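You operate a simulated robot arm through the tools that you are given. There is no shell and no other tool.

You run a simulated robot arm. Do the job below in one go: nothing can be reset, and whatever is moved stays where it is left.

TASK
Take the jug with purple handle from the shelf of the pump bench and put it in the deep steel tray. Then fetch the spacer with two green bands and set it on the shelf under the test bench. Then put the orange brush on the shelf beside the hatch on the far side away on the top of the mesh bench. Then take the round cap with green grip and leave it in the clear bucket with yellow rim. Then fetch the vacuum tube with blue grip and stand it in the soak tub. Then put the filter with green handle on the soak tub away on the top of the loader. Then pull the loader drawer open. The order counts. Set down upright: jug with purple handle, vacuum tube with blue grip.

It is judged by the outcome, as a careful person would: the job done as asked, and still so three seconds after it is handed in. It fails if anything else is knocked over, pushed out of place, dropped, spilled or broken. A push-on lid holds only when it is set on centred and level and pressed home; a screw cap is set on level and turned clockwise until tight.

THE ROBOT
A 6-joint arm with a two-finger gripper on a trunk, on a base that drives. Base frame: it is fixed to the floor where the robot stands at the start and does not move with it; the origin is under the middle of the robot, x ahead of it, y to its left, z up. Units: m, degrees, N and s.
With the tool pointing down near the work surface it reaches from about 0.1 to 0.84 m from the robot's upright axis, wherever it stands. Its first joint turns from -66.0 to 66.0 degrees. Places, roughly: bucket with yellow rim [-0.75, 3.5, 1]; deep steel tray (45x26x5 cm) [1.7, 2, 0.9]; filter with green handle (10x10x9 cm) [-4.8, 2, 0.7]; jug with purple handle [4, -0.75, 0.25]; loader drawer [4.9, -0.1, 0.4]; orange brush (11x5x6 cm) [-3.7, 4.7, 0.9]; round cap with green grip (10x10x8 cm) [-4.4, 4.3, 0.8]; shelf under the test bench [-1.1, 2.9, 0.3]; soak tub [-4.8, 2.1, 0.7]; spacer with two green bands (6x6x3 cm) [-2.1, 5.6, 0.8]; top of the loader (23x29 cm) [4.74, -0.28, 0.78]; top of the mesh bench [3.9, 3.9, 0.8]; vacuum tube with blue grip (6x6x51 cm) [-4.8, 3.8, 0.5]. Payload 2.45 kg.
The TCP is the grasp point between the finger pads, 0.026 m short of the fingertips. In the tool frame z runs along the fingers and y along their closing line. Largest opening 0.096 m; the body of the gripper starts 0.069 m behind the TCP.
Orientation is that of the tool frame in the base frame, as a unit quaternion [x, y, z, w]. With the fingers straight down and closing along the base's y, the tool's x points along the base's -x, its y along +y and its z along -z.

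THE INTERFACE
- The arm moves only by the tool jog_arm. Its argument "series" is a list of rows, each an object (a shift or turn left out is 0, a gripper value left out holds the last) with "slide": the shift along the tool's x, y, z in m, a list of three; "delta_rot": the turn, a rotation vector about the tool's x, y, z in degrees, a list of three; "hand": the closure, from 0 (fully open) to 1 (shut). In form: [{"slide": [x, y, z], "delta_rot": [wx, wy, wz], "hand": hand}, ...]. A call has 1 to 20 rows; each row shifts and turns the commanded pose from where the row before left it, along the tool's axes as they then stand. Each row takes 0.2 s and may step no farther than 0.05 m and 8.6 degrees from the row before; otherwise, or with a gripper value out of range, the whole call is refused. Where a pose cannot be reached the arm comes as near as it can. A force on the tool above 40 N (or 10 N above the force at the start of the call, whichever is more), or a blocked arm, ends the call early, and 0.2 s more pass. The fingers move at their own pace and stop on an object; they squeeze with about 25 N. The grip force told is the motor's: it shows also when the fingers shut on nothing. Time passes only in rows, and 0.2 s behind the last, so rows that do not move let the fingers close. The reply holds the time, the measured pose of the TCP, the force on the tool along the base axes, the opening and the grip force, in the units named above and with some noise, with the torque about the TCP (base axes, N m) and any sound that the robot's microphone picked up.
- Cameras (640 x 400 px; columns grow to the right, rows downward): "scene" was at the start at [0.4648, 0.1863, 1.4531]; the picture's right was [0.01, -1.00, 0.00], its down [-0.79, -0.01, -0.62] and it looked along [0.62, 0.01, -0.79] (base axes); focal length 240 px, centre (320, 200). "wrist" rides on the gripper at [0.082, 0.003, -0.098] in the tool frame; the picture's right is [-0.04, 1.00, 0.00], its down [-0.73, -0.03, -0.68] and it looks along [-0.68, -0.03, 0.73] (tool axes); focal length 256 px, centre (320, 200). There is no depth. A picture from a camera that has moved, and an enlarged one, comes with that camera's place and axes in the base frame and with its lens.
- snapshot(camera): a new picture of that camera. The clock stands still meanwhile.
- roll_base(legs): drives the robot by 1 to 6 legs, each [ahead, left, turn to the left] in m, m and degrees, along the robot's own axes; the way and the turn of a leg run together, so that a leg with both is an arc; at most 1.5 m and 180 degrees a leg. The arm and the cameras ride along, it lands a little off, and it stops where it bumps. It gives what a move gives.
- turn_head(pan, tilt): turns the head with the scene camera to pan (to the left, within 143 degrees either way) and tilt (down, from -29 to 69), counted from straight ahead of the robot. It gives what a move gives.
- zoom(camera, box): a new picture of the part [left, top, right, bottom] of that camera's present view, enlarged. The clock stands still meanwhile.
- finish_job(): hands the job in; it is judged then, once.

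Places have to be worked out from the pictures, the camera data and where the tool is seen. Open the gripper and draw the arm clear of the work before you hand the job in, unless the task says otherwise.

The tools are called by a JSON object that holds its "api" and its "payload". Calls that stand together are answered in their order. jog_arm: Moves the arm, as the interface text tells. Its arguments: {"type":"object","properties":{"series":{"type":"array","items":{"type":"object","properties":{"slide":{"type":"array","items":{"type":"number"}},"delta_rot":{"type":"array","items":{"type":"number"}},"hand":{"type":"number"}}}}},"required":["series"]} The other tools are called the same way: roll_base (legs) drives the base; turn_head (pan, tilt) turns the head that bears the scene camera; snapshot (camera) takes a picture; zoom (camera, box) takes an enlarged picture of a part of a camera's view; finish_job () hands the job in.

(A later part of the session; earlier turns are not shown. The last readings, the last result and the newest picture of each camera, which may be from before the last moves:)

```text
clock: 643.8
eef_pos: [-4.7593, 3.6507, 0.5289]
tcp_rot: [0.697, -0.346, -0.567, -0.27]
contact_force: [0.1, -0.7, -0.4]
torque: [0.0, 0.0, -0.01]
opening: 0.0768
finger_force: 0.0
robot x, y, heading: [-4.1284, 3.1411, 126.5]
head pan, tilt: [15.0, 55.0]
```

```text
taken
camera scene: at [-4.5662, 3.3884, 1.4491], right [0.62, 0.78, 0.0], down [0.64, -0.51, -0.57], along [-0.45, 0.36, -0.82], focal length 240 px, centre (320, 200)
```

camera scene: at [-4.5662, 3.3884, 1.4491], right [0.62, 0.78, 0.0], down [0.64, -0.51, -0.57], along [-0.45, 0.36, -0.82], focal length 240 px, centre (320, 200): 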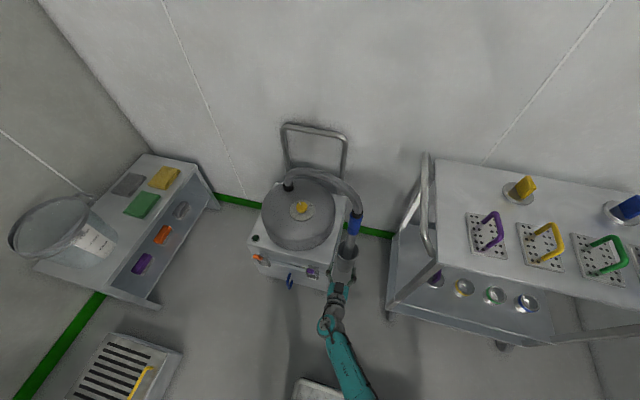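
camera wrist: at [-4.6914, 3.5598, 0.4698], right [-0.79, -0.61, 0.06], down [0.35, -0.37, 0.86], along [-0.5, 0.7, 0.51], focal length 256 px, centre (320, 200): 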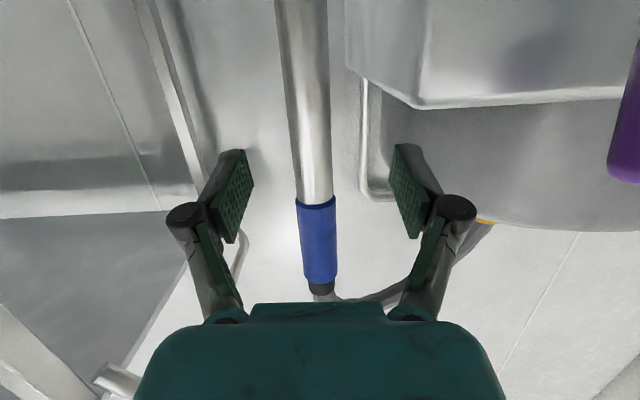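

The tube is ~4 cm thick. To keep the wrist camera clear of the vacuum's case I raise to z≈0.575 (just under the blue grip), shift right 9 mm, and move forward 10 cm.

{"api": "jog_arm", "payload": {"series": [{"slide": [-0.0449, -0.009, -0.0097]}, {"slide": [-0.0079, 0, 0.0341]}, {"slide": [-0.0079, 0, 0.0341]}, {"slide": [-0.0079, 0, 0.0341]}, {}]}}

{"api": "snapshot", "payload": {"camera": "wrist"}}

```text
clock: 645.0
eef_pos: [-4.8152, 3.7387, 0.577]
tcp_rot: [0.697, -0.347, -0.566, -0.27]
contact_force: [0.4, -0.1, -0.3]
torque: [0.02, -0.02, 0.02]
opening: 0.0766
finger_force: 0.0
robot x, y, heading: [-4.1257, 3.1417, 126.8]
head pan, tilt: [15.0, 55.0]
```

```text
taken
camera wrist: at [-4.7487, 3.6487, 0.5172], right [-0.79, -0.61, 0.06], down [0.35, -0.37, 0.86], along [-0.5, 0.7, 0.51], focal length 256 px, centre (320, 200)
```

wrist: 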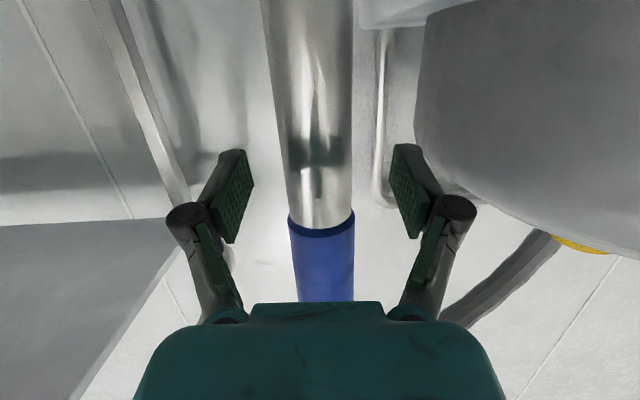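

Well centred; the tube's axis is ~2.5 cm ahead. I move forward 2.5 cm and close.

{"api": "jog_arm", "payload": {"series": [{"slide": [-0.0056, 0, 0.0244]}, {"hand": 1}, {}, {}, {}]}}

{"api": "snapshot", "payload": {"camera": "wrist"}}

```text
clock: 646.2
eef_pos: [-4.8308, 3.7578, 0.5765]
tcp_rot: [0.697, -0.346, -0.566, -0.27]
contact_force: [2.8, 1.8, 0.2]
torque: [0.52, -0.59, -0.03]
opening: 0.0398
finger_force: 25.4
robot x, y, heading: [-4.1281, 3.1402, 126.9]
head pan, tilt: [15.0, 55.0]
```

```text
taken
camera wrist: at [-4.7632, 3.6682, 0.5167], right [-0.79, -0.61, 0.06], down [0.35, -0.37, 0.86], along [-0.5, 0.7, 0.51], focal length 256 px, centre (320, 200)
```

wrist: 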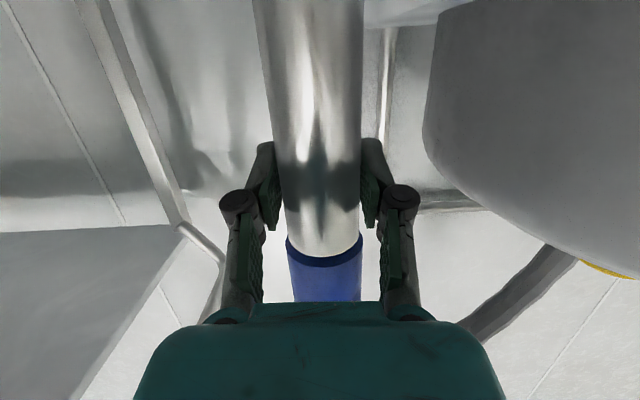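

Gripped (opening 39.8 mm). I lift 3 cm and check the force for any resistance from the hose.

{"api": "jog_arm", "payload": {"series": [{"slide": [-0.0146, 0, -0.0032]}, {"slide": [-0.0146, 0, -0.0032]}, {}]}}

{"api": "snapshot", "payload": {"camera": "wrist"}}

{"api": "zoom", "payload": {"camera": "scene", "box": [240, 110, 420, 310]}}

```text
clock: 647.0
eef_pos: [-4.8312, 3.7594, 0.6073]
tcp_rot: [0.697, -0.346, -0.567, -0.27]
contact_force: [-0.7, -0.2, -4.3]
torque: [-0.03, -0.01, 0.01]
opening: 0.0394
finger_force: 24.9
robot x, y, heading: [-4.1286, 3.1439, 126.7]
head pan, tilt: [15.0, 55.0]
```

```text
taken
camera wrist: at [-4.7636, 3.6688, 0.5465], right [-0.79, -0.61, 0.06], down [0.35, -0.37, 0.86], along [-0.5, 0.7, 0.51], focal length 256 px, centre (320, 200)
```

wrist: 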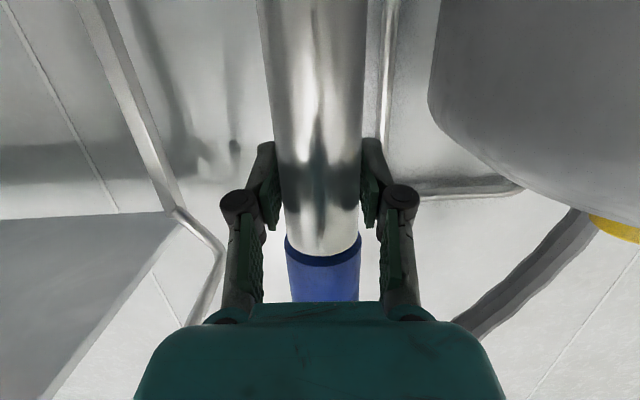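

```text
2.00 times, centred on (330, 210) of scene
camera zoom: at [-4.5663, 3.3884, 1.449], right [0.62, 0.78, 0.0], down [0.64, -0.51, -0.57], along [-0.45, 0.36, -0.82], focal length 480 px, centre (300, 180)
```

zoom: 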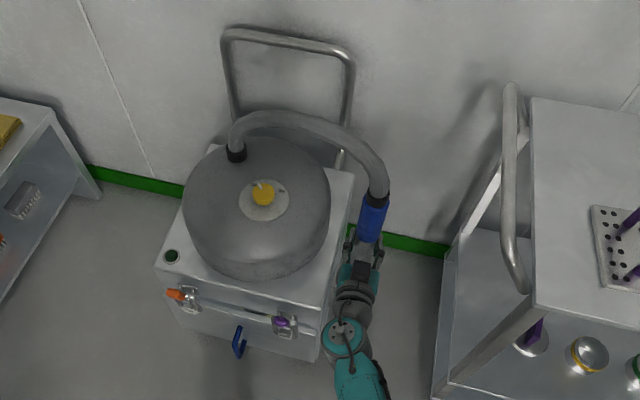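

Only its weight (4.3 N) shows; the hose offers no resistance. I lift 10 cm more and check again.

{"api": "jog_arm", "payload": {"series": [{"slide": [-0.0244, 0, -0.0053]}, {"slide": [-0.0244, 0, -0.0053]}, {"slide": [-0.0244, 0, -0.0053]}, {"slide": [-0.0244, 0, -0.0053]}, {}]}}

{"api": "zoom", "payload": {"camera": "scene", "box": [240, 110, 420, 310]}}

```text
clock: 648.2
eef_pos: [-4.8285, 3.7603, 0.7058]
tcp_rot: [0.698, -0.346, -0.567, -0.269]
contact_force: [-0.8, 0.1, -4.1]
torque: [-0.04, -0.01, -0.01]
opening: 0.0397
finger_force: 25.5
robot x, y, heading: [-4.1222, 3.1389, 126.7]
head pan, tilt: [15.0, 55.0]
```

```text
2.00 times, centred on (330, 210) of scene
camera zoom: at [-4.5663, 3.3885, 1.449], right [0.62, 0.78, 0.0], down [0.64, -0.51, -0.57], along [-0.45, 0.36, -0.82], focal length 480 px, centre (300, 180)
```

zoom: 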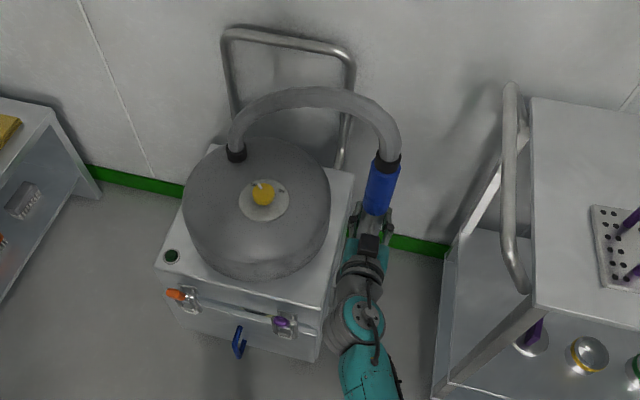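

The flexible hose follows the tube. I lift it out of the cup (another 10 cm) and watch forces and hose.

{"api": "jog_arm", "payload": {"series": [{"slide": [-0.0244, 0, -0.0053]}, {"slide": [-0.0244, 0, -0.0053]}, {"slide": [-0.0244, 0, -0.0053]}, {"slide": [-0.0244, 0, -0.0053]}, {"slide": [-0.0195, 0, -0.0042]}, {}]}}

{"api": "snapshot", "payload": {"camera": "scene"}}

{"api": "snapshot", "payload": {"camera": "wrist"}}

```text
clock: 649.6
eef_pos: [-4.8265, 3.7623, 0.8284]
tcp_rot: [0.697, -0.346, -0.567, -0.27]
contact_force: [-0.5, 0.1, -4.1]
torque: [-0.05, -0.03, -0.01]
opening: 0.0393
finger_force: 25.3
robot x, y, heading: [-4.1266, 3.1392, 126.5]
head pan, tilt: [15.0, 55.0]
```

```text
taken
camera scene: at [-4.5663, 3.3885, 1.449], right [0.62, 0.78, 0.0], down [0.64, -0.51, -0.57], along [-0.45, 0.36, -0.82], focal length 240 px, centre (320, 200)
```

scene: 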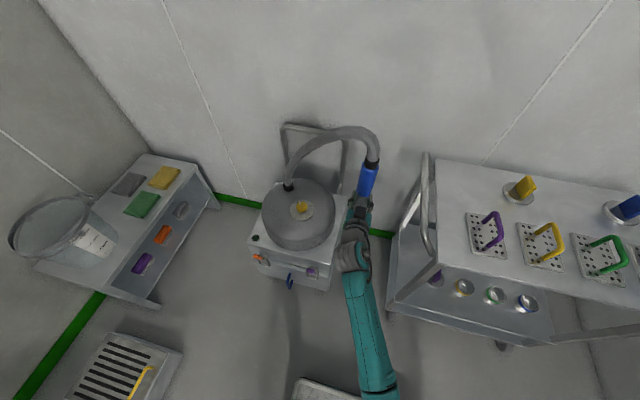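

```text
taken
camera wrist: at [-4.7604, 3.6712, 0.7682], right [-0.79, -0.61, 0.06], down [0.35, -0.37, 0.86], along [-0.5, 0.7, 0.51], focal length 256 px, centre (320, 200)
```

wrist: 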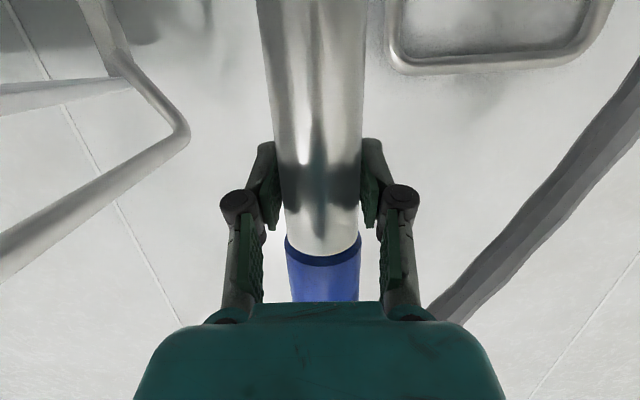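

The tube is out of the cup. I back off 0.4 m and watch the force and hose.

{"api": "roll_base", "payload": {"legs": [[-0.4, 0, 0]]}}

{"api": "turn_head", "payload": {"pan": 10, "tilt": 40}}

{"api": "snapshot", "payload": {"camera": "scene"}}

```text
clock: 652.0
eef_pos: [-4.5905, 3.4402, 0.827]
tcp_rot: [0.697, -0.345, -0.568, -0.269]
contact_force: [-0.6, -1.0, -4.0]
torque: [-0.01, 0.0, -0.02]
opening: 0.0393
finger_force: 25.2
robot x, y, heading: [-3.8889, 2.8224, 126.8]
head pan, tilt: [15.0, 55.0]
```

```text
clock: 652.8
eef_pos: [-4.5898, 3.4402, 0.828]
tcp_rot: [0.697, -0.345, -0.567, -0.27]
contact_force: [-0.4, 0.5, -4.1]
torque: [-0.01, 0.0, -0.03]
opening: 0.0393
finger_force: 25.1
robot x, y, heading: [-3.8889, 2.8247, 126.8]
head pan, tilt: [10.0, 40.0]
```

```text
taken
camera scene: at [-4.3332, 3.0807, 1.4697], right [0.68, 0.73, 0.0], down [0.47, -0.44, -0.77], along [-0.56, 0.52, -0.64], focal length 240 px, centre (320, 200)
```

scene: 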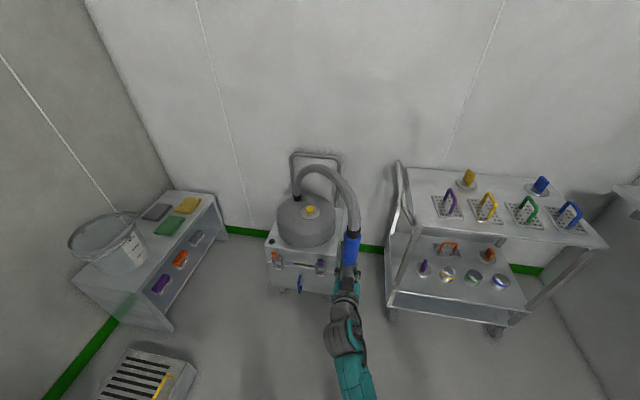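

The hose is no obstacle (no pull at all). I move right a bit, then turn left to face the sinks and look at the soak tub.

{"api": "roll_base", "payload": {"legs": [[-0.05, -0.35, 0], [0, 0, 90]]}}

{"api": "turn_head", "payload": {"pan": 0, "tilt": 35}}

{"api": "snapshot", "payload": {"camera": "scene"}}

{"api": "zoom", "payload": {"camera": "scene", "box": [300, 100, 500, 240]}}

```text
clock: 658.9
eef_pos: [-4.1912, 2.2834, 0.8285]
tcp_rot: [0.736, 0.253, -0.59, 0.214]
contact_force: [0.0, -1.1, -4.1]
torque: [0.0, -0.02, -0.03]
opening: 0.0395
finger_force: 24.5
robot x, y, heading: [-3.578, 2.9968, -142.5]
head pan, tilt: [10.0, 40.0]
```

```text
clock: 659.7
eef_pos: [-4.1912, 2.2838, 0.8278]
tcp_rot: [0.736, 0.252, -0.59, 0.213]
contact_force: [-0.2, -0.6, -4.6]
torque: [0.03, -0.02, -0.02]
opening: 0.0395
finger_force: 24.8
robot x, y, heading: [-3.5788, 2.9895, -142.4]
head pan, tilt: [0.0, 35.0]
```

```text
taken
camera scene: at [-3.8471, 2.5538, 1.4773], right [-0.61, 0.79, 0.0], down [0.46, 0.35, -0.82], along [-0.65, -0.5, -0.57], focal length 240 px, centre (320, 200)
```

scene: 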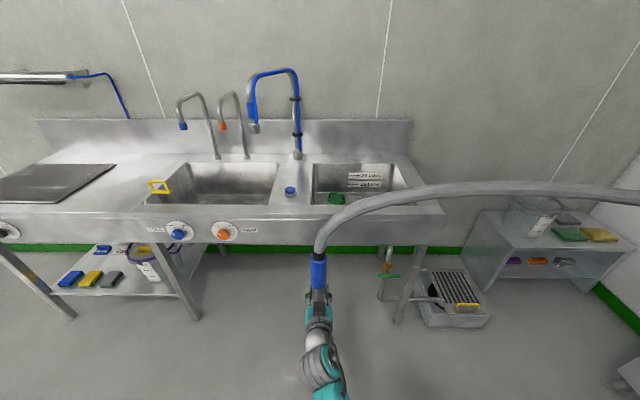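

```text
2.86 times, centred on (400, 170) of scene
camera zoom: at [-3.8471, 2.5538, 1.4773], right [-0.61, 0.79, 0.0], down [0.46, 0.35, -0.82], along [-0.65, -0.5, -0.57], focal length 685 px, centre (91, 286)
```

zoom: 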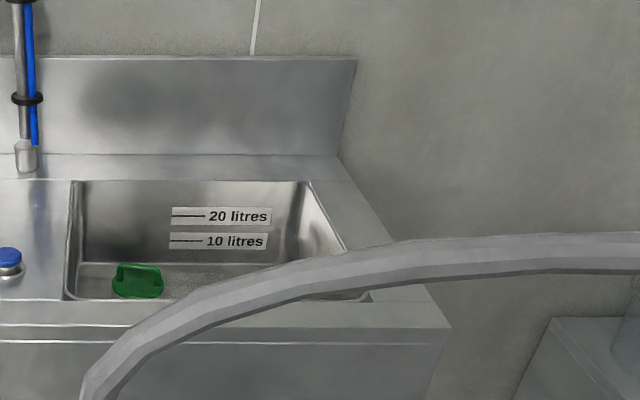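

The soak tub spans u -2.77…-2.38, v 4.30…4.76 with rim z≈0.88; the green-handled filter sits in its left part, the right part is free. To lift the vertical tube over the rim I need about z 1.24 at the grip; I test how high the arm can raise it here.

{"api": "jog_arm", "payload": {"series": [{"slide": [-0.039, 0, -0.0084]}, {"slide": [-0.039, 0, -0.0084]}, {"slide": [-0.039, 0, -0.0084]}, {"slide": [-0.039, 0, -0.0084]}, {"slide": [-0.039, 0, -0.0084]}, {"slide": [-0.039, 0, -0.0084]}, {"slide": [-0.039, 0, -0.0084]}, {}]}}

{"api": "jog_arm", "payload": {"series": [{"slide": [-0.039, 0, -0.0084]}, {"slide": [-0.039, 0, -0.0084]}, {"slide": [-0.039, 0, -0.0084]}, {}]}}

```text
clock: 661.5
eef_pos: [-4.1947, 2.2871, 1.1068]
tcp_rot: [0.737, 0.253, -0.589, 0.213]
contact_force: [0.3, 0.0, -4.1]
torque: [0.02, -0.02, 0.02]
opening: 0.0392
finger_force: 25.3
robot x, y, heading: [-3.5783, 2.9899, -142.7]
head pan, tilt: [0.0, 35.0]
```

```text
clock: 662.5
eef_pos: [-4.1945, 2.2862, 1.2258]
tcp_rot: [0.736, 0.253, -0.59, 0.213]
contact_force: [-0.1, 0.3, -4.0]
torque: [0.02, -0.01, -0.03]
opening: 0.0398
finger_force: 24.7
robot x, y, heading: [-3.5834, 2.9922, -142.7]
head pan, tilt: [0.0, 35.0]
```

z=1.226 is no problem. I raise 5 cm more and check the tube visually.

{"api": "jog_arm", "payload": {"series": [{"slide": [-0.0293, 0, -0.0063]}, {"slide": [-0.0195, 0, -0.0042]}, {}]}}

{"api": "turn_head", "payload": {"pan": 0, "tilt": 35}}

{"api": "snapshot", "payload": {"camera": "scene"}}

{"api": "snapshot", "payload": {"camera": "wrist"}}

```text
clock: 663.3
eef_pos: [-4.1986, 2.2868, 1.2763]
tcp_rot: [0.737, 0.252, -0.59, 0.213]
contact_force: [0.1, -1.0, -4.9]
torque: [0.0, 0.0, 0.02]
opening: 0.0396
finger_force: 24.6
robot x, y, heading: [-3.578, 2.987, -142.7]
head pan, tilt: [0.0, 35.0]
```

```text
clock: 663.9
eef_pos: [-4.1985, 2.2877, 1.2753]
tcp_rot: [0.737, 0.253, -0.59, 0.213]
contact_force: [-0.3, -0.3, -4.2]
torque: [0.0, 0.01, 0.01]
opening: 0.0393
finger_force: 24.5
robot x, y, heading: [-3.5788, 2.9882, -142.9]
head pan, tilt: [0.0, 35.0]
```

```text
taken
camera scene: at [-3.8472, 2.5538, 1.4773], right [-0.61, 0.79, 0.0], down [0.46, 0.35, -0.82], along [-0.65, -0.5, -0.57], focal length 240 px, centre (320, 200)
```

scene: 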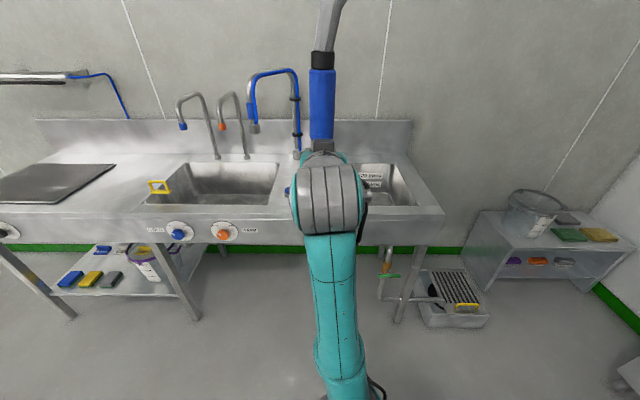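

```text
taken
camera wrist: at [-4.1063, 2.3564, 1.2163], right [0.62, -0.79, 0.06], down [0.37, 0.35, 0.86], along [-0.7, -0.51, 0.51], focal length 256 px, centre (320, 200)
```

wrist: 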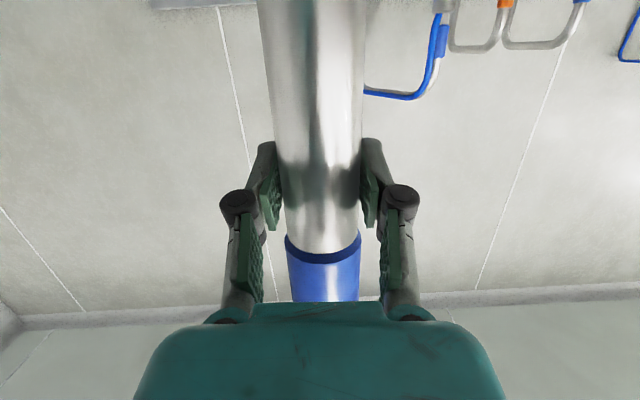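

The tube bottom is now at about z 0.94, 6 cm above the rim. I shift right 0.27 m and drive ahead 0.59 m so the tube hangs over the free right part of the tub.

{"api": "roll_base", "payload": {"legs": [[0, -0.27, 0], [0.4, 0, 0]]}}

{"api": "turn_head", "payload": {"pan": 0, "tilt": 50}}

{"api": "snapshot", "payload": {"camera": "scene"}}

```text
clock: 667.9
eef_pos: [-4.6744, 2.253, 1.2751]
tcp_rot: [0.736, 0.254, -0.589, 0.215]
contact_force: [0.0, 0.1, -3.6]
torque: [0.02, -0.07, -0.04]
opening: 0.0394
finger_force: 24.8
robot x, y, heading: [-4.0585, 2.9586, -142.3]
head pan, tilt: [0.0, 35.0]
```

```text
clock: 668.6
eef_pos: [-4.6757, 2.2528, 1.275]
tcp_rot: [0.736, 0.254, -0.589, 0.215]
contact_force: [-0.2, 0.5, -4.2]
torque: [0.04, -0.04, 0.01]
opening: 0.0396
finger_force: 24.8
robot x, y, heading: [-4.0582, 2.9612, -142.4]
head pan, tilt: [0.0, 50.0]
```

```text
taken
camera scene: at [-4.3166, 2.5274, 1.4556], right [-0.61, 0.79, 0.0], down [0.61, 0.47, -0.64], along [-0.51, -0.39, -0.77], focal length 240 px, centre (320, 200)
```

scene: 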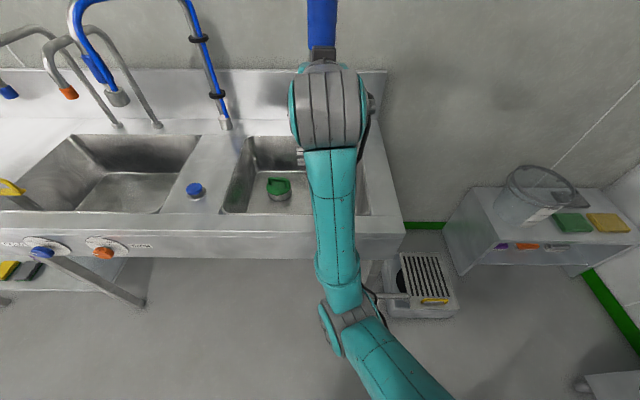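

I drive ahead 0.19 m more to be over the tub's middle depth, then look.

{"api": "roll_base", "payload": {"legs": [[0.19, -0.015, -0.5]]}}

{"api": "snapshot", "payload": {"camera": "scene"}}

{"api": "turn_head", "payload": {"pan": -15, "tilt": 60}}

{"api": "snapshot", "payload": {"camera": "scene"}}

```text
clock: 670.2
eef_pos: [-4.8393, 2.1508, 1.2744]
tcp_rot: [0.736, 0.253, -0.59, 0.214]
contact_force: [-0.1, -1.2, -3.9]
torque: [0.02, -0.01, -0.01]
opening: 0.0393
finger_force: 24.7
robot x, y, heading: [-4.2199, 2.854, -142.6]
head pan, tilt: [0.0, 50.0]
```

```text
taken
camera scene: at [-4.4793, 2.424, 1.4555], right [-0.61, 0.79, 0.0], down [0.61, 0.47, -0.64], along [-0.51, -0.39, -0.77], focal length 240 px, centre (320, 200)
```

scene: 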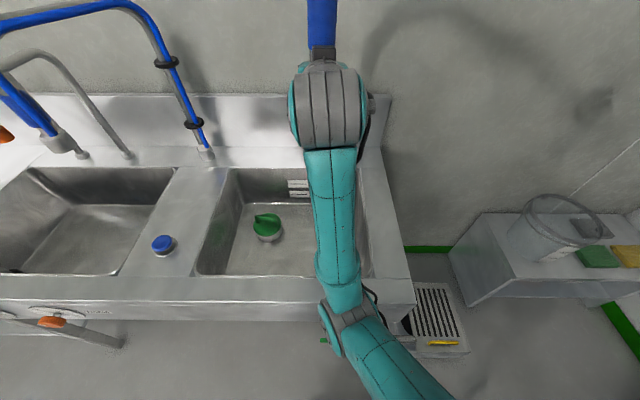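

```text
clock: 671.0
eef_pos: [-4.8393, 2.1499, 1.2745]
tcp_rot: [0.737, 0.253, -0.589, 0.214]
contact_force: [-0.5, 0.6, -4.9]
torque: [0.02, 0.01, -0.02]
opening: 0.0396
finger_force: 24.6
robot x, y, heading: [-4.2193, 2.8541, -142.4]
head pan, tilt: [-15.0, 60.0]
```

```text
taken
camera scene: at [-4.4798, 2.4453, 1.443], right [-0.38, 0.92, 0.0], down [0.8, 0.33, -0.5], along [-0.46, -0.19, -0.87], focal length 240 px, centre (320, 200)
```

scene: 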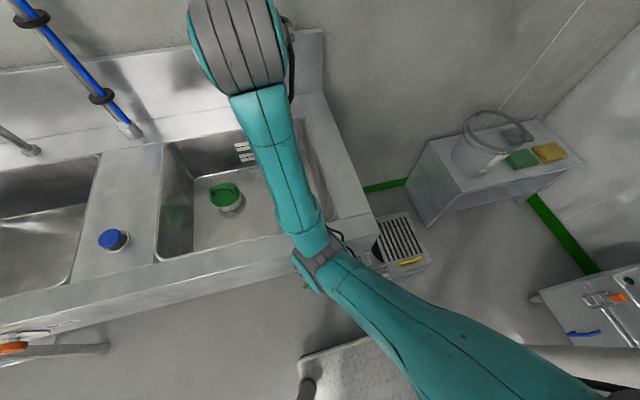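

TCP is at (u -2.58, v 4.62) over the free right half of the tub. I lower 20 cm.

{"api": "jog_arm", "payload": {"series": [{"slide": [0.0293, 0, 0.0063]}, {"slide": [0.0293, 0, 0.0063]}, {"slide": [0.0293, 0, 0.0063]}, {"slide": [0.0293, 0, 0.0063]}, {"slide": [0.0293, 0, 0.0063]}, {"slide": [0.0293, 0, 0.0063]}, {"slide": [0.0195, 0, 0.0042]}, {}]}}

{"api": "snapshot", "payload": {"camera": "scene"}}

{"api": "snapshot", "payload": {"camera": "wrist"}}

```text
clock: 672.8
eef_pos: [-4.8353, 2.1478, 1.074]
tcp_rot: [0.736, 0.253, -0.59, 0.214]
contact_force: [0.0, 0.2, -3.9]
torque: [0.03, -0.03, 0.05]
opening: 0.0395
finger_force: 25.3
robot x, y, heading: [-4.2189, 2.8529, -142.6]
head pan, tilt: [-15.0, 60.0]
```

```text
taken
camera scene: at [-4.4798, 2.4454, 1.443], right [-0.38, 0.92, 0.0], down [0.8, 0.33, -0.5], along [-0.46, -0.19, -0.87], focal length 240 px, centre (320, 200)
```

scene: 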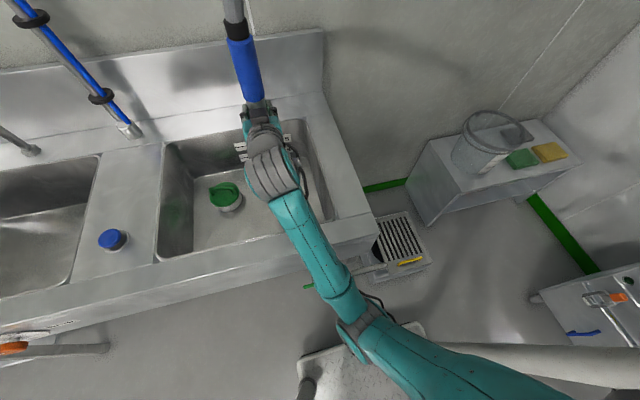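

```text
taken
camera wrist: at [-4.7436, 2.2164, 1.0158], right [0.62, -0.79, 0.06], down [0.37, 0.35, 0.86], along [-0.7, -0.51, 0.51], focal length 256 px, centre (320, 200)
```

wrist: 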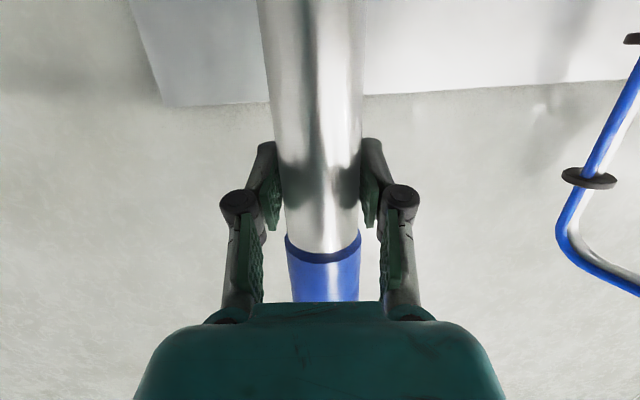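

Still free at z 1.074. I lower slowly until the tube touches the tub floor.

{"api": "jog_arm", "payload": {"series": [{"slide": [0.0059, 0, 0.0013]}, {"slide": [0.0059, 0, 0.0013]}, {"slide": [0.0059, 0, 0.0013]}, {"slide": [0.0059, 0, 0.0013]}, {"slide": [0.0039, 0, 0.0008]}, {"slide": [0.0039, 0, 0.0008]}, {}]}}

{"api": "jog_arm", "payload": {"series": [{"slide": [0.0039, 0, 0.0008]}, {"slide": [0.0039, 0, 0.0008]}, {"slide": [0.0039, 0, 0.0008]}, {}]}}

```text
clock: 674.4
eef_pos: [-4.8361, 2.1469, 1.0427]
tcp_rot: [0.737, 0.252, -0.59, 0.213]
contact_force: [0.9, -0.1, -3.9]
torque: [0.04, -0.01, 0.01]
opening: 0.0393
finger_force: 24.5
robot x, y, heading: [-4.2207, 2.8547, -142.6]
head pan, tilt: [-15.0, 60.0]
```

```text
clock: 675.4
eef_pos: [-4.8369, 2.1481, 1.0311]
tcp_rot: [0.737, 0.252, -0.59, 0.212]
contact_force: [-0.6, 0.2, -4.0]
torque: [-0.01, -0.03, 0.02]
opening: 0.0395
finger_force: 24.8
robot x, y, heading: [-4.2214, 2.8493, -142.7]
head pan, tilt: [-15.0, 60.0]
```

No contact yet at 1.031. I continue down in 4 mm steps.

{"api": "jog_arm", "payload": {"series": [{"slide": [0.0039, 0, 0.0008]}, {"slide": [0.0039, 0, 0.0008]}, {"slide": [0.0039, 0, 0.0008]}, {"slide": [0.0039, 0, 0.0008]}, {"slide": [0.0039, 0, 0.0008]}, {"slide": [0.0039, 0, 0.0008]}, {"slide": [0.0039, 0, 0.0008]}, {"slide": [0.0039, 0, 0.0008]}, {}]}}

{"api": "snapshot", "payload": {"camera": "scene"}}

```text
clock: 677.4
eef_pos: [-4.8342, 2.1494, 1.0007]
tcp_rot: [0.736, 0.253, -0.591, 0.214]
contact_force: [-0.6, -0.3, 24.3]
torque: [0.33, 0.54, 0.03]
opening: 0.0397
finger_force: 25.1
robot x, y, heading: [-4.2199, 2.8559, -142.8]
head pan, tilt: [-15.0, 60.0]
```

```text
taken
camera scene: at [-4.4791, 2.4461, 1.4433], right [-0.38, 0.92, 0.0], down [0.8, 0.33, -0.5], along [-0.46, -0.19, -0.87], focal length 240 px, centre (320, 200)
```

scene: 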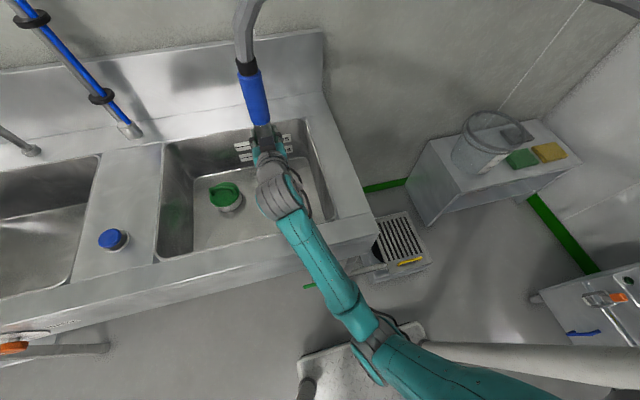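

The tube stands on the tub floor (pressing 24 N). I relieve the pressure gently.

{"api": "jog_arm", "payload": {"series": [{"slide": [-0.0015, 0, -0.0003]}, {}]}}

{"api": "jog_arm", "payload": {"series": [{"slide": [-0.001, 0, -0.0002]}, {}]}}

```text
clock: 678.0
eef_pos: [-4.8355, 2.1481, 1.0016]
tcp_rot: [0.737, 0.253, -0.59, 0.213]
contact_force: [-0.8, 0.8, 11.9]
torque: [0.38, 0.5, 0.03]
opening: 0.0395
finger_force: 25.1
robot x, y, heading: [-4.2187, 2.8526, -142.8]
head pan, tilt: [-15.0, 60.0]
```

```text
clock: 678.6
eef_pos: [-4.8361, 2.147, 1.0004]
tcp_rot: [0.738, 0.253, -0.588, 0.212]
contact_force: [-1.0, 0.6, -2.9]
torque: [0.03, 0.0, -0.03]
opening: 0.0395
finger_force: 25.0
robot x, y, heading: [-4.2158, 2.8558, -142.9]
head pan, tilt: [-15.0, 60.0]
```

Now nearly all the weight rests right. I open the fingers just slightly so they still guard the tube, and look whether it stands by itself.

{"api": "jog_arm", "payload": {"series": [{"slide": [0.0005, 0, 0.0001]}, {"hand": 0.56}, {"hand": 0.52}, {}, {}]}}

{"api": "snapshot", "payload": {"camera": "wrist"}}

{"api": "jog_arm", "payload": {"series": [{"hand": 0.4}, {"hand": 0.3}, {}, {}]}}

{"api": "snapshot", "payload": {"camera": "wrist"}}

```text
clock: 679.8
eef_pos: [-4.8354, 2.1472, 1.0022]
tcp_rot: [0.737, 0.252, -0.59, 0.213]
contact_force: [0.1, 0.4, 0.0]
torque: [0.02, -0.01, -0.03]
opening: 0.0461
finger_force: 0.5
robot x, y, heading: [-4.2205, 2.8533, -142.8]
head pan, tilt: [-15.0, 60.0]
```

```text
taken
camera wrist: at [-4.7433, 2.2168, 0.9427], right [0.62, -0.79, 0.06], down [0.37, 0.35, 0.86], along [-0.7, -0.51, 0.51], focal length 256 px, centre (320, 200)
```

wrist: 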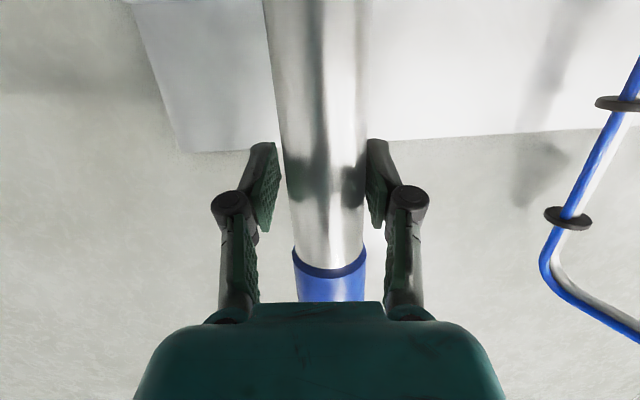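

```text
clock: 680.8
eef_pos: [-4.8352, 2.1477, 1.0017]
tcp_rot: [0.737, 0.253, -0.59, 0.213]
contact_force: [0.6, -0.4, 0.3]
torque: [0.0, -0.03, 0.0]
opening: 0.0673
finger_force: 0.2
robot x, y, heading: [-4.2219, 2.8548, -142.7]
head pan, tilt: [-15.0, 60.0]
```

```text
taken
camera wrist: at [-4.7433, 2.2168, 0.9427], right [0.62, -0.79, 0.06], down [0.37, 0.35, 0.86], along [-0.7, -0.51, 0.51], focal length 256 px, centre (320, 200)
```

wrist: 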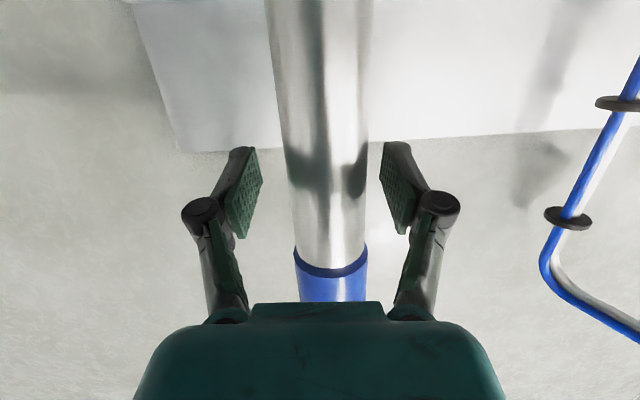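

The tube stands freely. I open fully, wait a moment, and draw straight back.

{"api": "jog_arm", "payload": {"series": [{"hand": 0}, {}, {}, {}, {}, {}, {}]}}

{"api": "snapshot", "payload": {"camera": "wrist"}}

{"api": "jog_arm", "payload": {"series": [{"slide": [0.0045, 0, -0.0195]}, {"slide": [0.0068, 0, -0.0292]}, {"slide": [0.009, 0, -0.039]}, {"slide": [0.009, 0, -0.039]}, {"slide": [0.009, 0, -0.039]}, {}]}}

{"api": "snapshot", "payload": {"camera": "wrist"}}

{"api": "snapshot", "payload": {"camera": "scene"}}

```text
clock: 682.4
eef_pos: [-4.8356, 2.1467, 1.0016]
tcp_rot: [0.736, 0.253, -0.59, 0.213]
contact_force: [0.3, 0.4, 0.5]
torque: [0.01, -0.01, -0.01]
opening: 0.0958
finger_force: 0.0
robot x, y, heading: [-4.2233, 2.8545, -142.7]
head pan, tilt: [-15.0, 60.0]
```

```text
taken
camera wrist: at [-4.7433, 2.2168, 0.9427], right [0.62, -0.79, 0.06], down [0.37, 0.35, 0.86], along [-0.7, -0.51, 0.51], focal length 256 px, centre (320, 200)
```

wrist: 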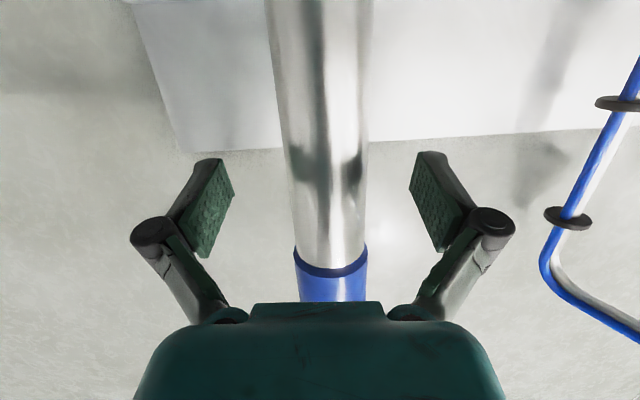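

```text
clock: 683.8
eef_pos: [-4.7021, 2.2543, 1.0005]
tcp_rot: [0.737, 0.253, -0.589, 0.214]
contact_force: [0.3, 0.4, 0.1]
torque: [0.02, -0.01, 0.01]
opening: 0.0964
finger_force: 0.1
robot x, y, heading: [-4.2228, 2.8545, -142.7]
head pan, tilt: [-15.0, 60.0]
```

```text
taken
camera wrist: at [-4.6108, 2.3227, 0.9412], right [0.62, -0.79, 0.06], down [0.37, 0.35, 0.86], along [-0.7, -0.51, 0.51], focal length 256 px, centre (320, 200)
```

wrist: 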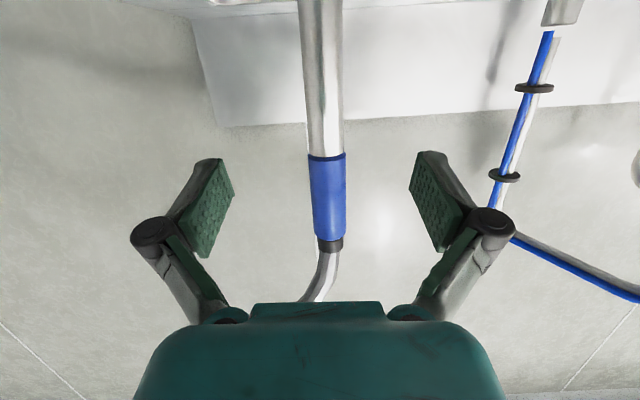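

```text
taken
camera scene: at [-4.4797, 2.4455, 1.4431], right [-0.38, 0.92, 0.0], down [0.8, 0.33, -0.5], along [-0.46, -0.19, -0.87], focal length 240 px, centre (320, 200)
```

scene: 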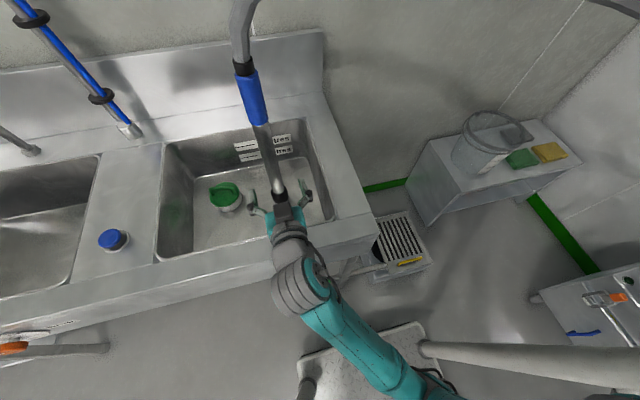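

The tube stands upright in the tub. Task 5 done. Now the filter: I zoom in on it to see its handle.

{"api": "zoom", "payload": {"camera": "scene", "box": [150, 130, 310, 250]}}

{"api": "roll_base", "payload": {"legs": [[-0.25, 0, 0]]}}

{"api": "turn_head", "payload": {"pan": 0, "tilt": 45}}

{"api": "snapshot", "payload": {"camera": "scene"}}

{"api": "zoom", "payload": {"camera": "scene", "box": [200, 80, 400, 220]}}

```text
3.33 times, centred on (230, 190) of scene
camera zoom: at [-4.4797, 2.4455, 1.4431], right [-0.38, 0.92, 0.0], down [0.8, 0.33, -0.5], along [-0.46, -0.19, -0.87], focal length 800 px, centre (620, 233)
```

zoom: 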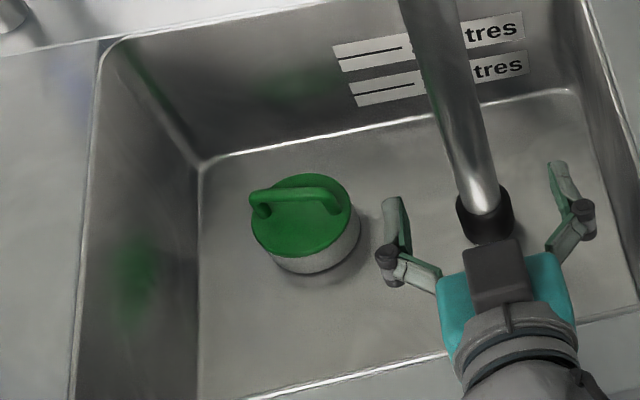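

```text
clock: 685.6
eef_pos: [-4.5016, 2.4054, 1.0008]
tcp_rot: [0.736, 0.253, -0.59, 0.214]
contact_force: [-0.7, 0.3, 0.4]
torque: [-0.01, 0.03, -0.04]
opening: 0.096
finger_force: 0.0
robot x, y, heading: [-4.0242, 3.0064, -142.3]
head pan, tilt: [-15.0, 60.0]
```

```text
clock: 686.4
eef_pos: [-4.5023, 2.4051, 1.0005]
tcp_rot: [0.736, 0.255, -0.589, 0.215]
contact_force: [0.7, -0.3, 0.8]
torque: [0.02, 0.04, 0.01]
opening: 0.0958
finger_force: 0.0
robot x, y, heading: [-4.0215, 3.008, -142.4]
head pan, tilt: [0.0, 45.0]
```

```text
taken
camera scene: at [-4.2819, 2.5738, 1.4625], right [-0.61, 0.79, 0.0], down [0.56, 0.43, -0.71], along [-0.56, -0.43, -0.71], focal length 240 px, centre (320, 200)
```

scene: 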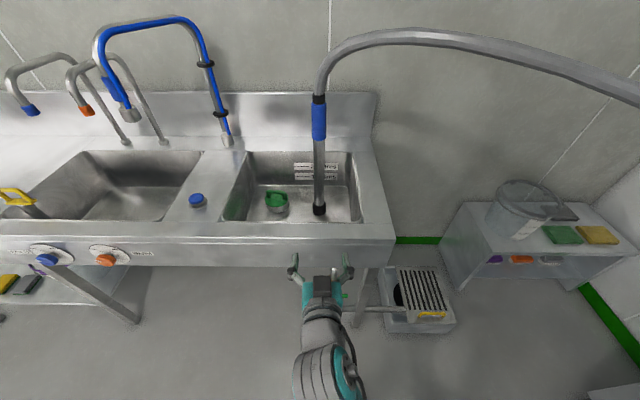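

```text
2.86 times, centred on (300, 150) of scene
camera zoom: at [-4.2819, 2.5738, 1.4625], right [-0.61, 0.79, 0.0], down [0.56, 0.43, -0.71], along [-0.56, -0.43, -0.71], focal length 685 px, centre (377, 343)
```

zoom: 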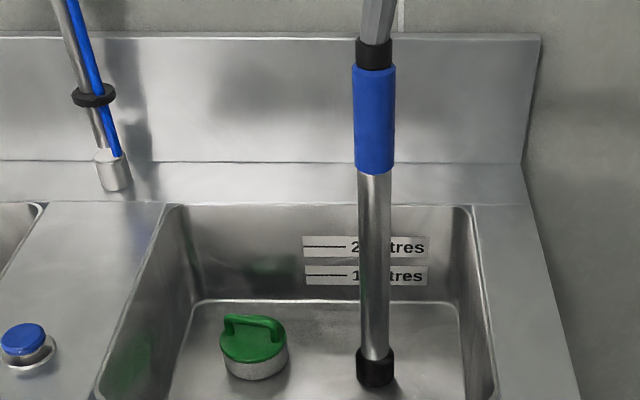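

The filter is a round disc with an arch handle whose bar runs along v, top at about (u -2.598, v 4.444, z 0.784). I back into free space and set up a steep, rolled tool there to verify reach and forearm clearance before entering the tub.

{"api": "roll_base", "payload": {"legs": [[-0.3, 0.35, 0]]}}

{"api": "jog_arm", "payload": {"series": [{"slide": [0.0415, 0, 0.009]}, {"slide": [0.0415, 0, 0.009]}, {"slide": [0.0415, 0, 0.009]}, {"slide": [0.0293, 0, 0.0063]}, {"slide": [0, -0.0485, 0]}, {"slide": [0, -0.0485, 0]}, {"slide": [0, -0.0485, 0]}, {"slide": [0, -0.0485, 0]}, {"slide": [-0.011, 0, 0.0487]}, {"slide": [-0.011, 0, 0.0487]}, {"slide": [-0.011, 0, 0.0487]}, {}]}}

{"api": "jog_arm", "payload": {"series": [{"delta_rot": [0, 0, 7.5]}, {"delta_rot": [0, 0, 7.5]}, {"delta_rot": [0, 0, 7.5]}, {"delta_rot": [0, 0, 7.5]}, {"delta_rot": [0, 0, 7.5]}, {"delta_rot": [0, 0, 7.5]}, {"delta_rot": [0, 0, 7.5]}, {"delta_rot": [0, 0, 7.5]}, {"delta_rot": [0, 0, 7.5]}, {"delta_rot": [0, 0, 7.5]}, {"delta_rot": [0, 0, 7.5]}, {"delta_rot": [0, 0, 7.5]}, {}]}}

{"api": "jog_arm", "payload": {"series": [{"delta_rot": [7.75, 0, 0]}, {"delta_rot": [7.75, 0, 0]}, {"delta_rot": [7.75, 0, 0]}, {"delta_rot": [7.75, 0, 0]}, {"delta_rot": [7.75, 0, 0]}, {"delta_rot": [7.75, 0, 0]}, {"delta_rot": [7.75, 0, 0]}, {"delta_rot": [7.75, 0, 0]}, {}]}}

```text
clock: 689.1
eef_pos: [-4.049, 2.3185, 1.0007]
tcp_rot: [0.737, 0.251, -0.591, 0.212]
contact_force: [-0.7, 0.6, 1.4]
torque: [-0.02, -0.03, 0.02]
opening: 0.0959
finger_force: 0.1
robot x, y, heading: [-3.564, 2.9187, -142.9]
head pan, tilt: [0.0, 45.0]
```

```text
clock: 691.7
eef_pos: [-4.2865, 2.3763, 0.836]
tcp_rot: [0.737, 0.251, -0.59, 0.212]
contact_force: [-0.5, 0.3, 0.2]
torque: [0.02, 0.02, -0.01]
opening: 0.0959
finger_force: 0.0
robot x, y, heading: [-3.5668, 2.9174, -142.8]
head pan, tilt: [0.0, 45.0]
```

```text
clock: 694.5
eef_pos: [-4.286, 2.376, 0.8411]
tcp_rot: [0.699, -0.344, -0.267, 0.568]
contact_force: [-0.3, 0.3, 0.1]
torque: [-0.01, 0.05, 0.02]
opening: 0.0961
finger_force: 0.1
robot x, y, heading: [-3.5604, 2.9189, -142.7]
head pan, tilt: [0.0, 45.0]
```

```text
clock: 696.5
eef_pos: [-4.2868, 2.3755, 0.841]
tcp_rot: [0.892, -0.432, -0.052, 0.126]
contact_force: [0.2, -0.4, 0.9]
torque: [-0.02, 0.02, 0.0]
opening: 0.0962
finger_force: 0.0
robot x, y, heading: [-3.5674, 2.917, -142.7]
head pan, tilt: [0.0, 45.0]
```

The steep pose (15° tilt, rolled) is reachable at 0.90 m ahead, z 0.84. I look at the arm from two head angles to judge the forearm's height.

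{"api": "turn_head", "payload": {"pan": -20, "tilt": 60}}

{"api": "snapshot", "payload": {"camera": "scene"}}

{"api": "turn_head", "payload": {"pan": -90, "tilt": 45}}

{"api": "snapshot", "payload": {"camera": "scene"}}

{"api": "snapshot", "payload": {"camera": "wrist"}}

```text
clock: 697.4
eef_pos: [-4.2852, 2.3771, 0.8417]
tcp_rot: [0.891, -0.432, -0.052, 0.127]
contact_force: [-0.1, 0.1, 0.0]
torque: [0.02, 0.0, -0.02]
opening: 0.0959
finger_force: 0.1
robot x, y, heading: [-3.564, 2.919, -142.8]
head pan, tilt: [-20.0, 60.0]
```

```text
taken
camera scene: at [-3.8285, 2.5156, 1.4431], right [-0.3, 0.95, 0.0], down [0.83, 0.26, -0.5], along [-0.48, -0.15, -0.87], focal length 240 px, centre (320, 200)
```

scene: 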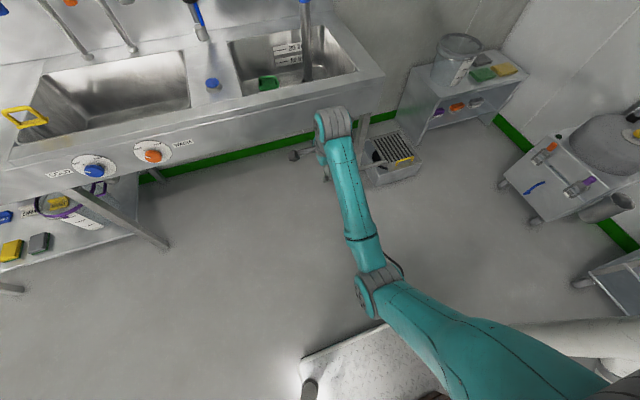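

```text
clock: 698.8
eef_pos: [-4.286, 2.3763, 0.8415]
tcp_rot: [0.891, -0.432, -0.052, 0.126]
contact_force: [0.4, -0.8, 0.3]
torque: [0.0, 0.04, -0.01]
opening: 0.0961
finger_force: 0.0
robot x, y, heading: [-3.563, 2.9176, -143.0]
head pan, tilt: [-90.0, 45.0]
```

```text
taken
camera scene: at [-3.8141, 2.6001, 1.4625], right [0.8, 0.61, 0.0], down [0.43, -0.56, -0.71], along [-0.43, 0.56, -0.71], focal length 240 px, centre (320, 200)
```

scene: 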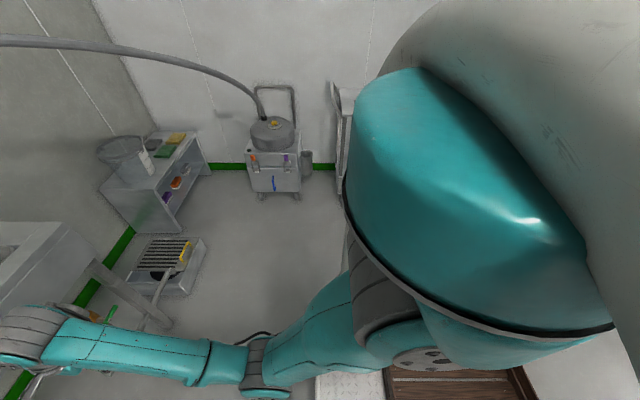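

```text
taken
camera wrist: at [-4.2181, 2.3294, 0.9376], right [-0.78, -0.56, 0.27], down [-0.3, 0.71, 0.63], along [-0.55, 0.41, -0.73], focal length 256 px, centre (320, 200)
```

wrist: 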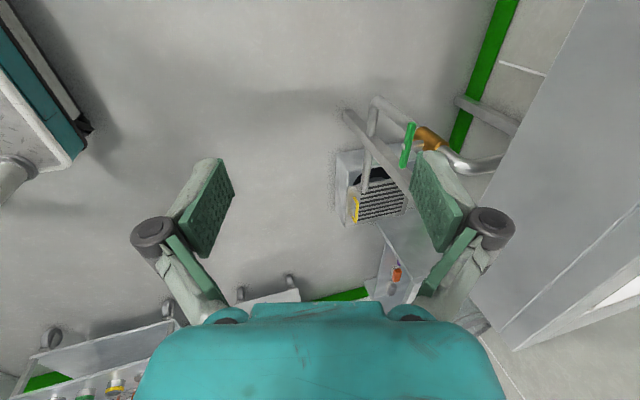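

The elbow sits at about 0.53 m ahead, z 0.79, so the forearm would be too low at the counter edge; a longer reach raises the elbow. I back off and test an extension to 1.2 m ahead in free space.

{"api": "roll_base", "payload": {"legs": [[-0.3, 0.3, 0]]}}

{"api": "jog_arm", "payload": {"series": [{"slide": [0, 0.0482, 0.0132]}, {"slide": [0, 0.0482, 0.0132]}, {"slide": [0, 0.0482, 0.0132]}, {}]}}

```text
clock: 701.4
eef_pos: [-3.8654, 2.316, 0.8425]
tcp_rot: [0.891, -0.432, -0.052, 0.127]
contact_force: [0.3, 0.2, 0.7]
torque: [-0.02, 0.03, 0.01]
opening: 0.0961
finger_force: 0.1
robot x, y, heading: [-3.1455, 2.8635, -142.6]
head pan, tilt: [-90.0, 45.0]
```

```text
clock: 702.4
eef_pos: [-3.985, 2.2212, 0.84]
tcp_rot: [0.892, -0.431, -0.052, 0.127]
contact_force: [-0.3, -0.7, -0.5]
torque: [0.0, -0.01, -0.03]
opening: 0.096
finger_force: 0.1
robot x, y, heading: [-3.145, 2.8601, -142.9]
head pan, tilt: [-90.0, 45.0]
```

Forward extension works (1.055 m ahead). I extend another 15 cm.

{"api": "jog_arm", "payload": {"series": [{"slide": [0, 0.0482, 0.0132]}, {"slide": [0, 0.0482, 0.0132]}, {"slide": [0, 0.0482, 0.0132]}, {}]}}

{"api": "turn_head", "payload": {"pan": -20, "tilt": 60}}

{"api": "snapshot", "payload": {"camera": "scene"}}

{"api": "turn_head", "payload": {"pan": -90, "tilt": 45}}

{"api": "snapshot", "payload": {"camera": "scene"}}

```text
clock: 703.4
eef_pos: [-4.0823, 2.1446, 0.8488]
tcp_rot: [0.891, -0.432, -0.053, 0.126]
contact_force: [1.0, 0.0, 0.5]
torque: [0.01, 0.04, 0.01]
opening: 0.096
finger_force: 0.1
out of reach, approached as far as the arm can: row 3
robot x, y, heading: [-3.1432, 2.8588, -142.6]
head pan, tilt: [-90.0, 45.0]
```

```text
clock: 704.8
eef_pos: [-4.0834, 2.1444, 0.8486]
tcp_rot: [0.892, -0.431, -0.052, 0.125]
contact_force: [0.6, 0.1, 0.5]
torque: [-0.02, 0.03, 0.03]
opening: 0.0962
finger_force: 0.1
robot x, y, heading: [-3.147, 2.8553, -142.6]
head pan, tilt: [-20.0, 60.0]
```

```text
taken
camera scene: at [-3.407, 2.4568, 1.443], right [-0.3, 0.95, 0.0], down [0.83, 0.26, -0.5], along [-0.48, -0.15, -0.87], focal length 240 px, centre (320, 200)
```

scene: 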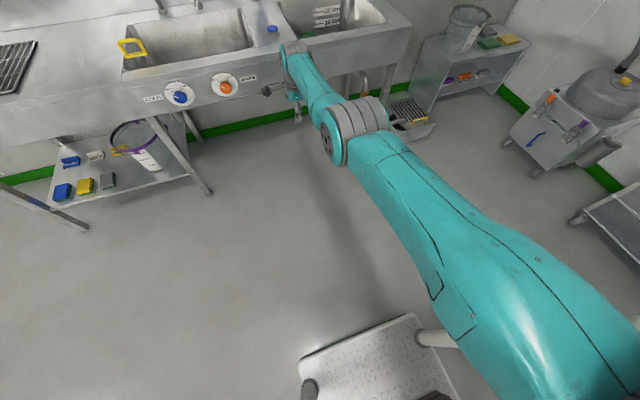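

```text
clock: 706.2
eef_pos: [-4.0832, 2.145, 0.8497]
tcp_rot: [0.892, -0.431, -0.052, 0.127]
contact_force: [0.0, -0.4, 0.9]
torque: [-0.01, -0.01, 0.02]
opening: 0.0961
finger_force: 0.1
robot x, y, heading: [-3.1461, 2.8574, -142.8]
head pan, tilt: [-90.0, 45.0]
```

```text
taken
camera scene: at [-3.3927, 2.5412, 1.4625], right [0.79, 0.61, 0.0], down [0.43, -0.56, -0.71], along [-0.43, 0.56, -0.71], focal length 240 px, centre (320, 200)
```

scene: 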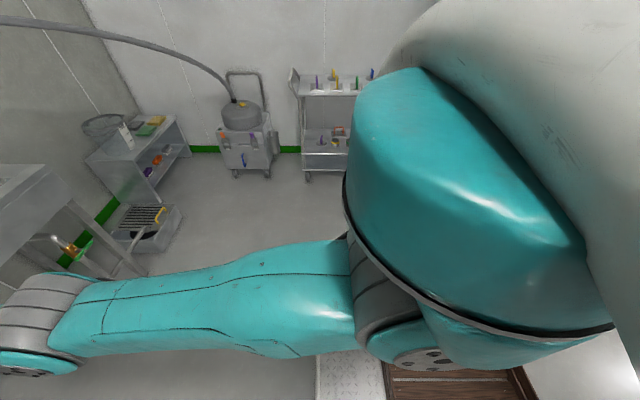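

At about 1.18 m ahead the elbow is high (≥1.1), so with ~1.14 m reach the forearm will clear the counter. I raise the tool to z≈0.95 at that reach.

{"api": "jog_arm", "payload": {"series": [{"slide": [0, -0.0028, -0.0354], "hand": 0.35}, {"slide": [0, -0.0028, -0.0354]}, {"slide": [0, -0.0028, -0.0354]}, {}]}}

{"api": "turn_head", "payload": {"pan": -5, "tilt": 45}}

{"api": "snapshot", "payload": {"camera": "scene"}}

```text
clock: 707.2
eef_pos: [-4.0532, 2.1678, 0.9501]
tcp_rot: [0.892, -0.431, -0.052, 0.127]
contact_force: [0.0, 0.1, -0.1]
torque: [0.01, 0.02, 0.01]
opening: 0.062
finger_force: 0.0
robot x, y, heading: [-3.1447, 2.8601, -142.6]
head pan, tilt: [-90.0, 45.0]
```

```text
clock: 708.8
eef_pos: [-4.0544, 2.1666, 0.9497]
tcp_rot: [0.892, -0.431, -0.052, 0.126]
contact_force: [0.9, 0.0, 0.5]
torque: [0.04, 0.01, 0.0]
opening: 0.0624
finger_force: 0.1
robot x, y, heading: [-3.1471, 2.8627, -142.7]
head pan, tilt: [-5.0, 45.0]
```

```text
taken
camera scene: at [-3.4121, 2.4332, 1.4625], right [-0.53, 0.85, 0.0], down [0.6, 0.38, -0.71], along [-0.6, -0.38, -0.71], focal length 240 px, centre (320, 200)
```

scene: 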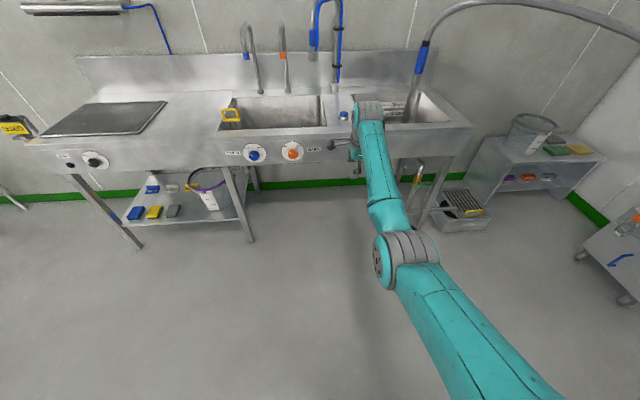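

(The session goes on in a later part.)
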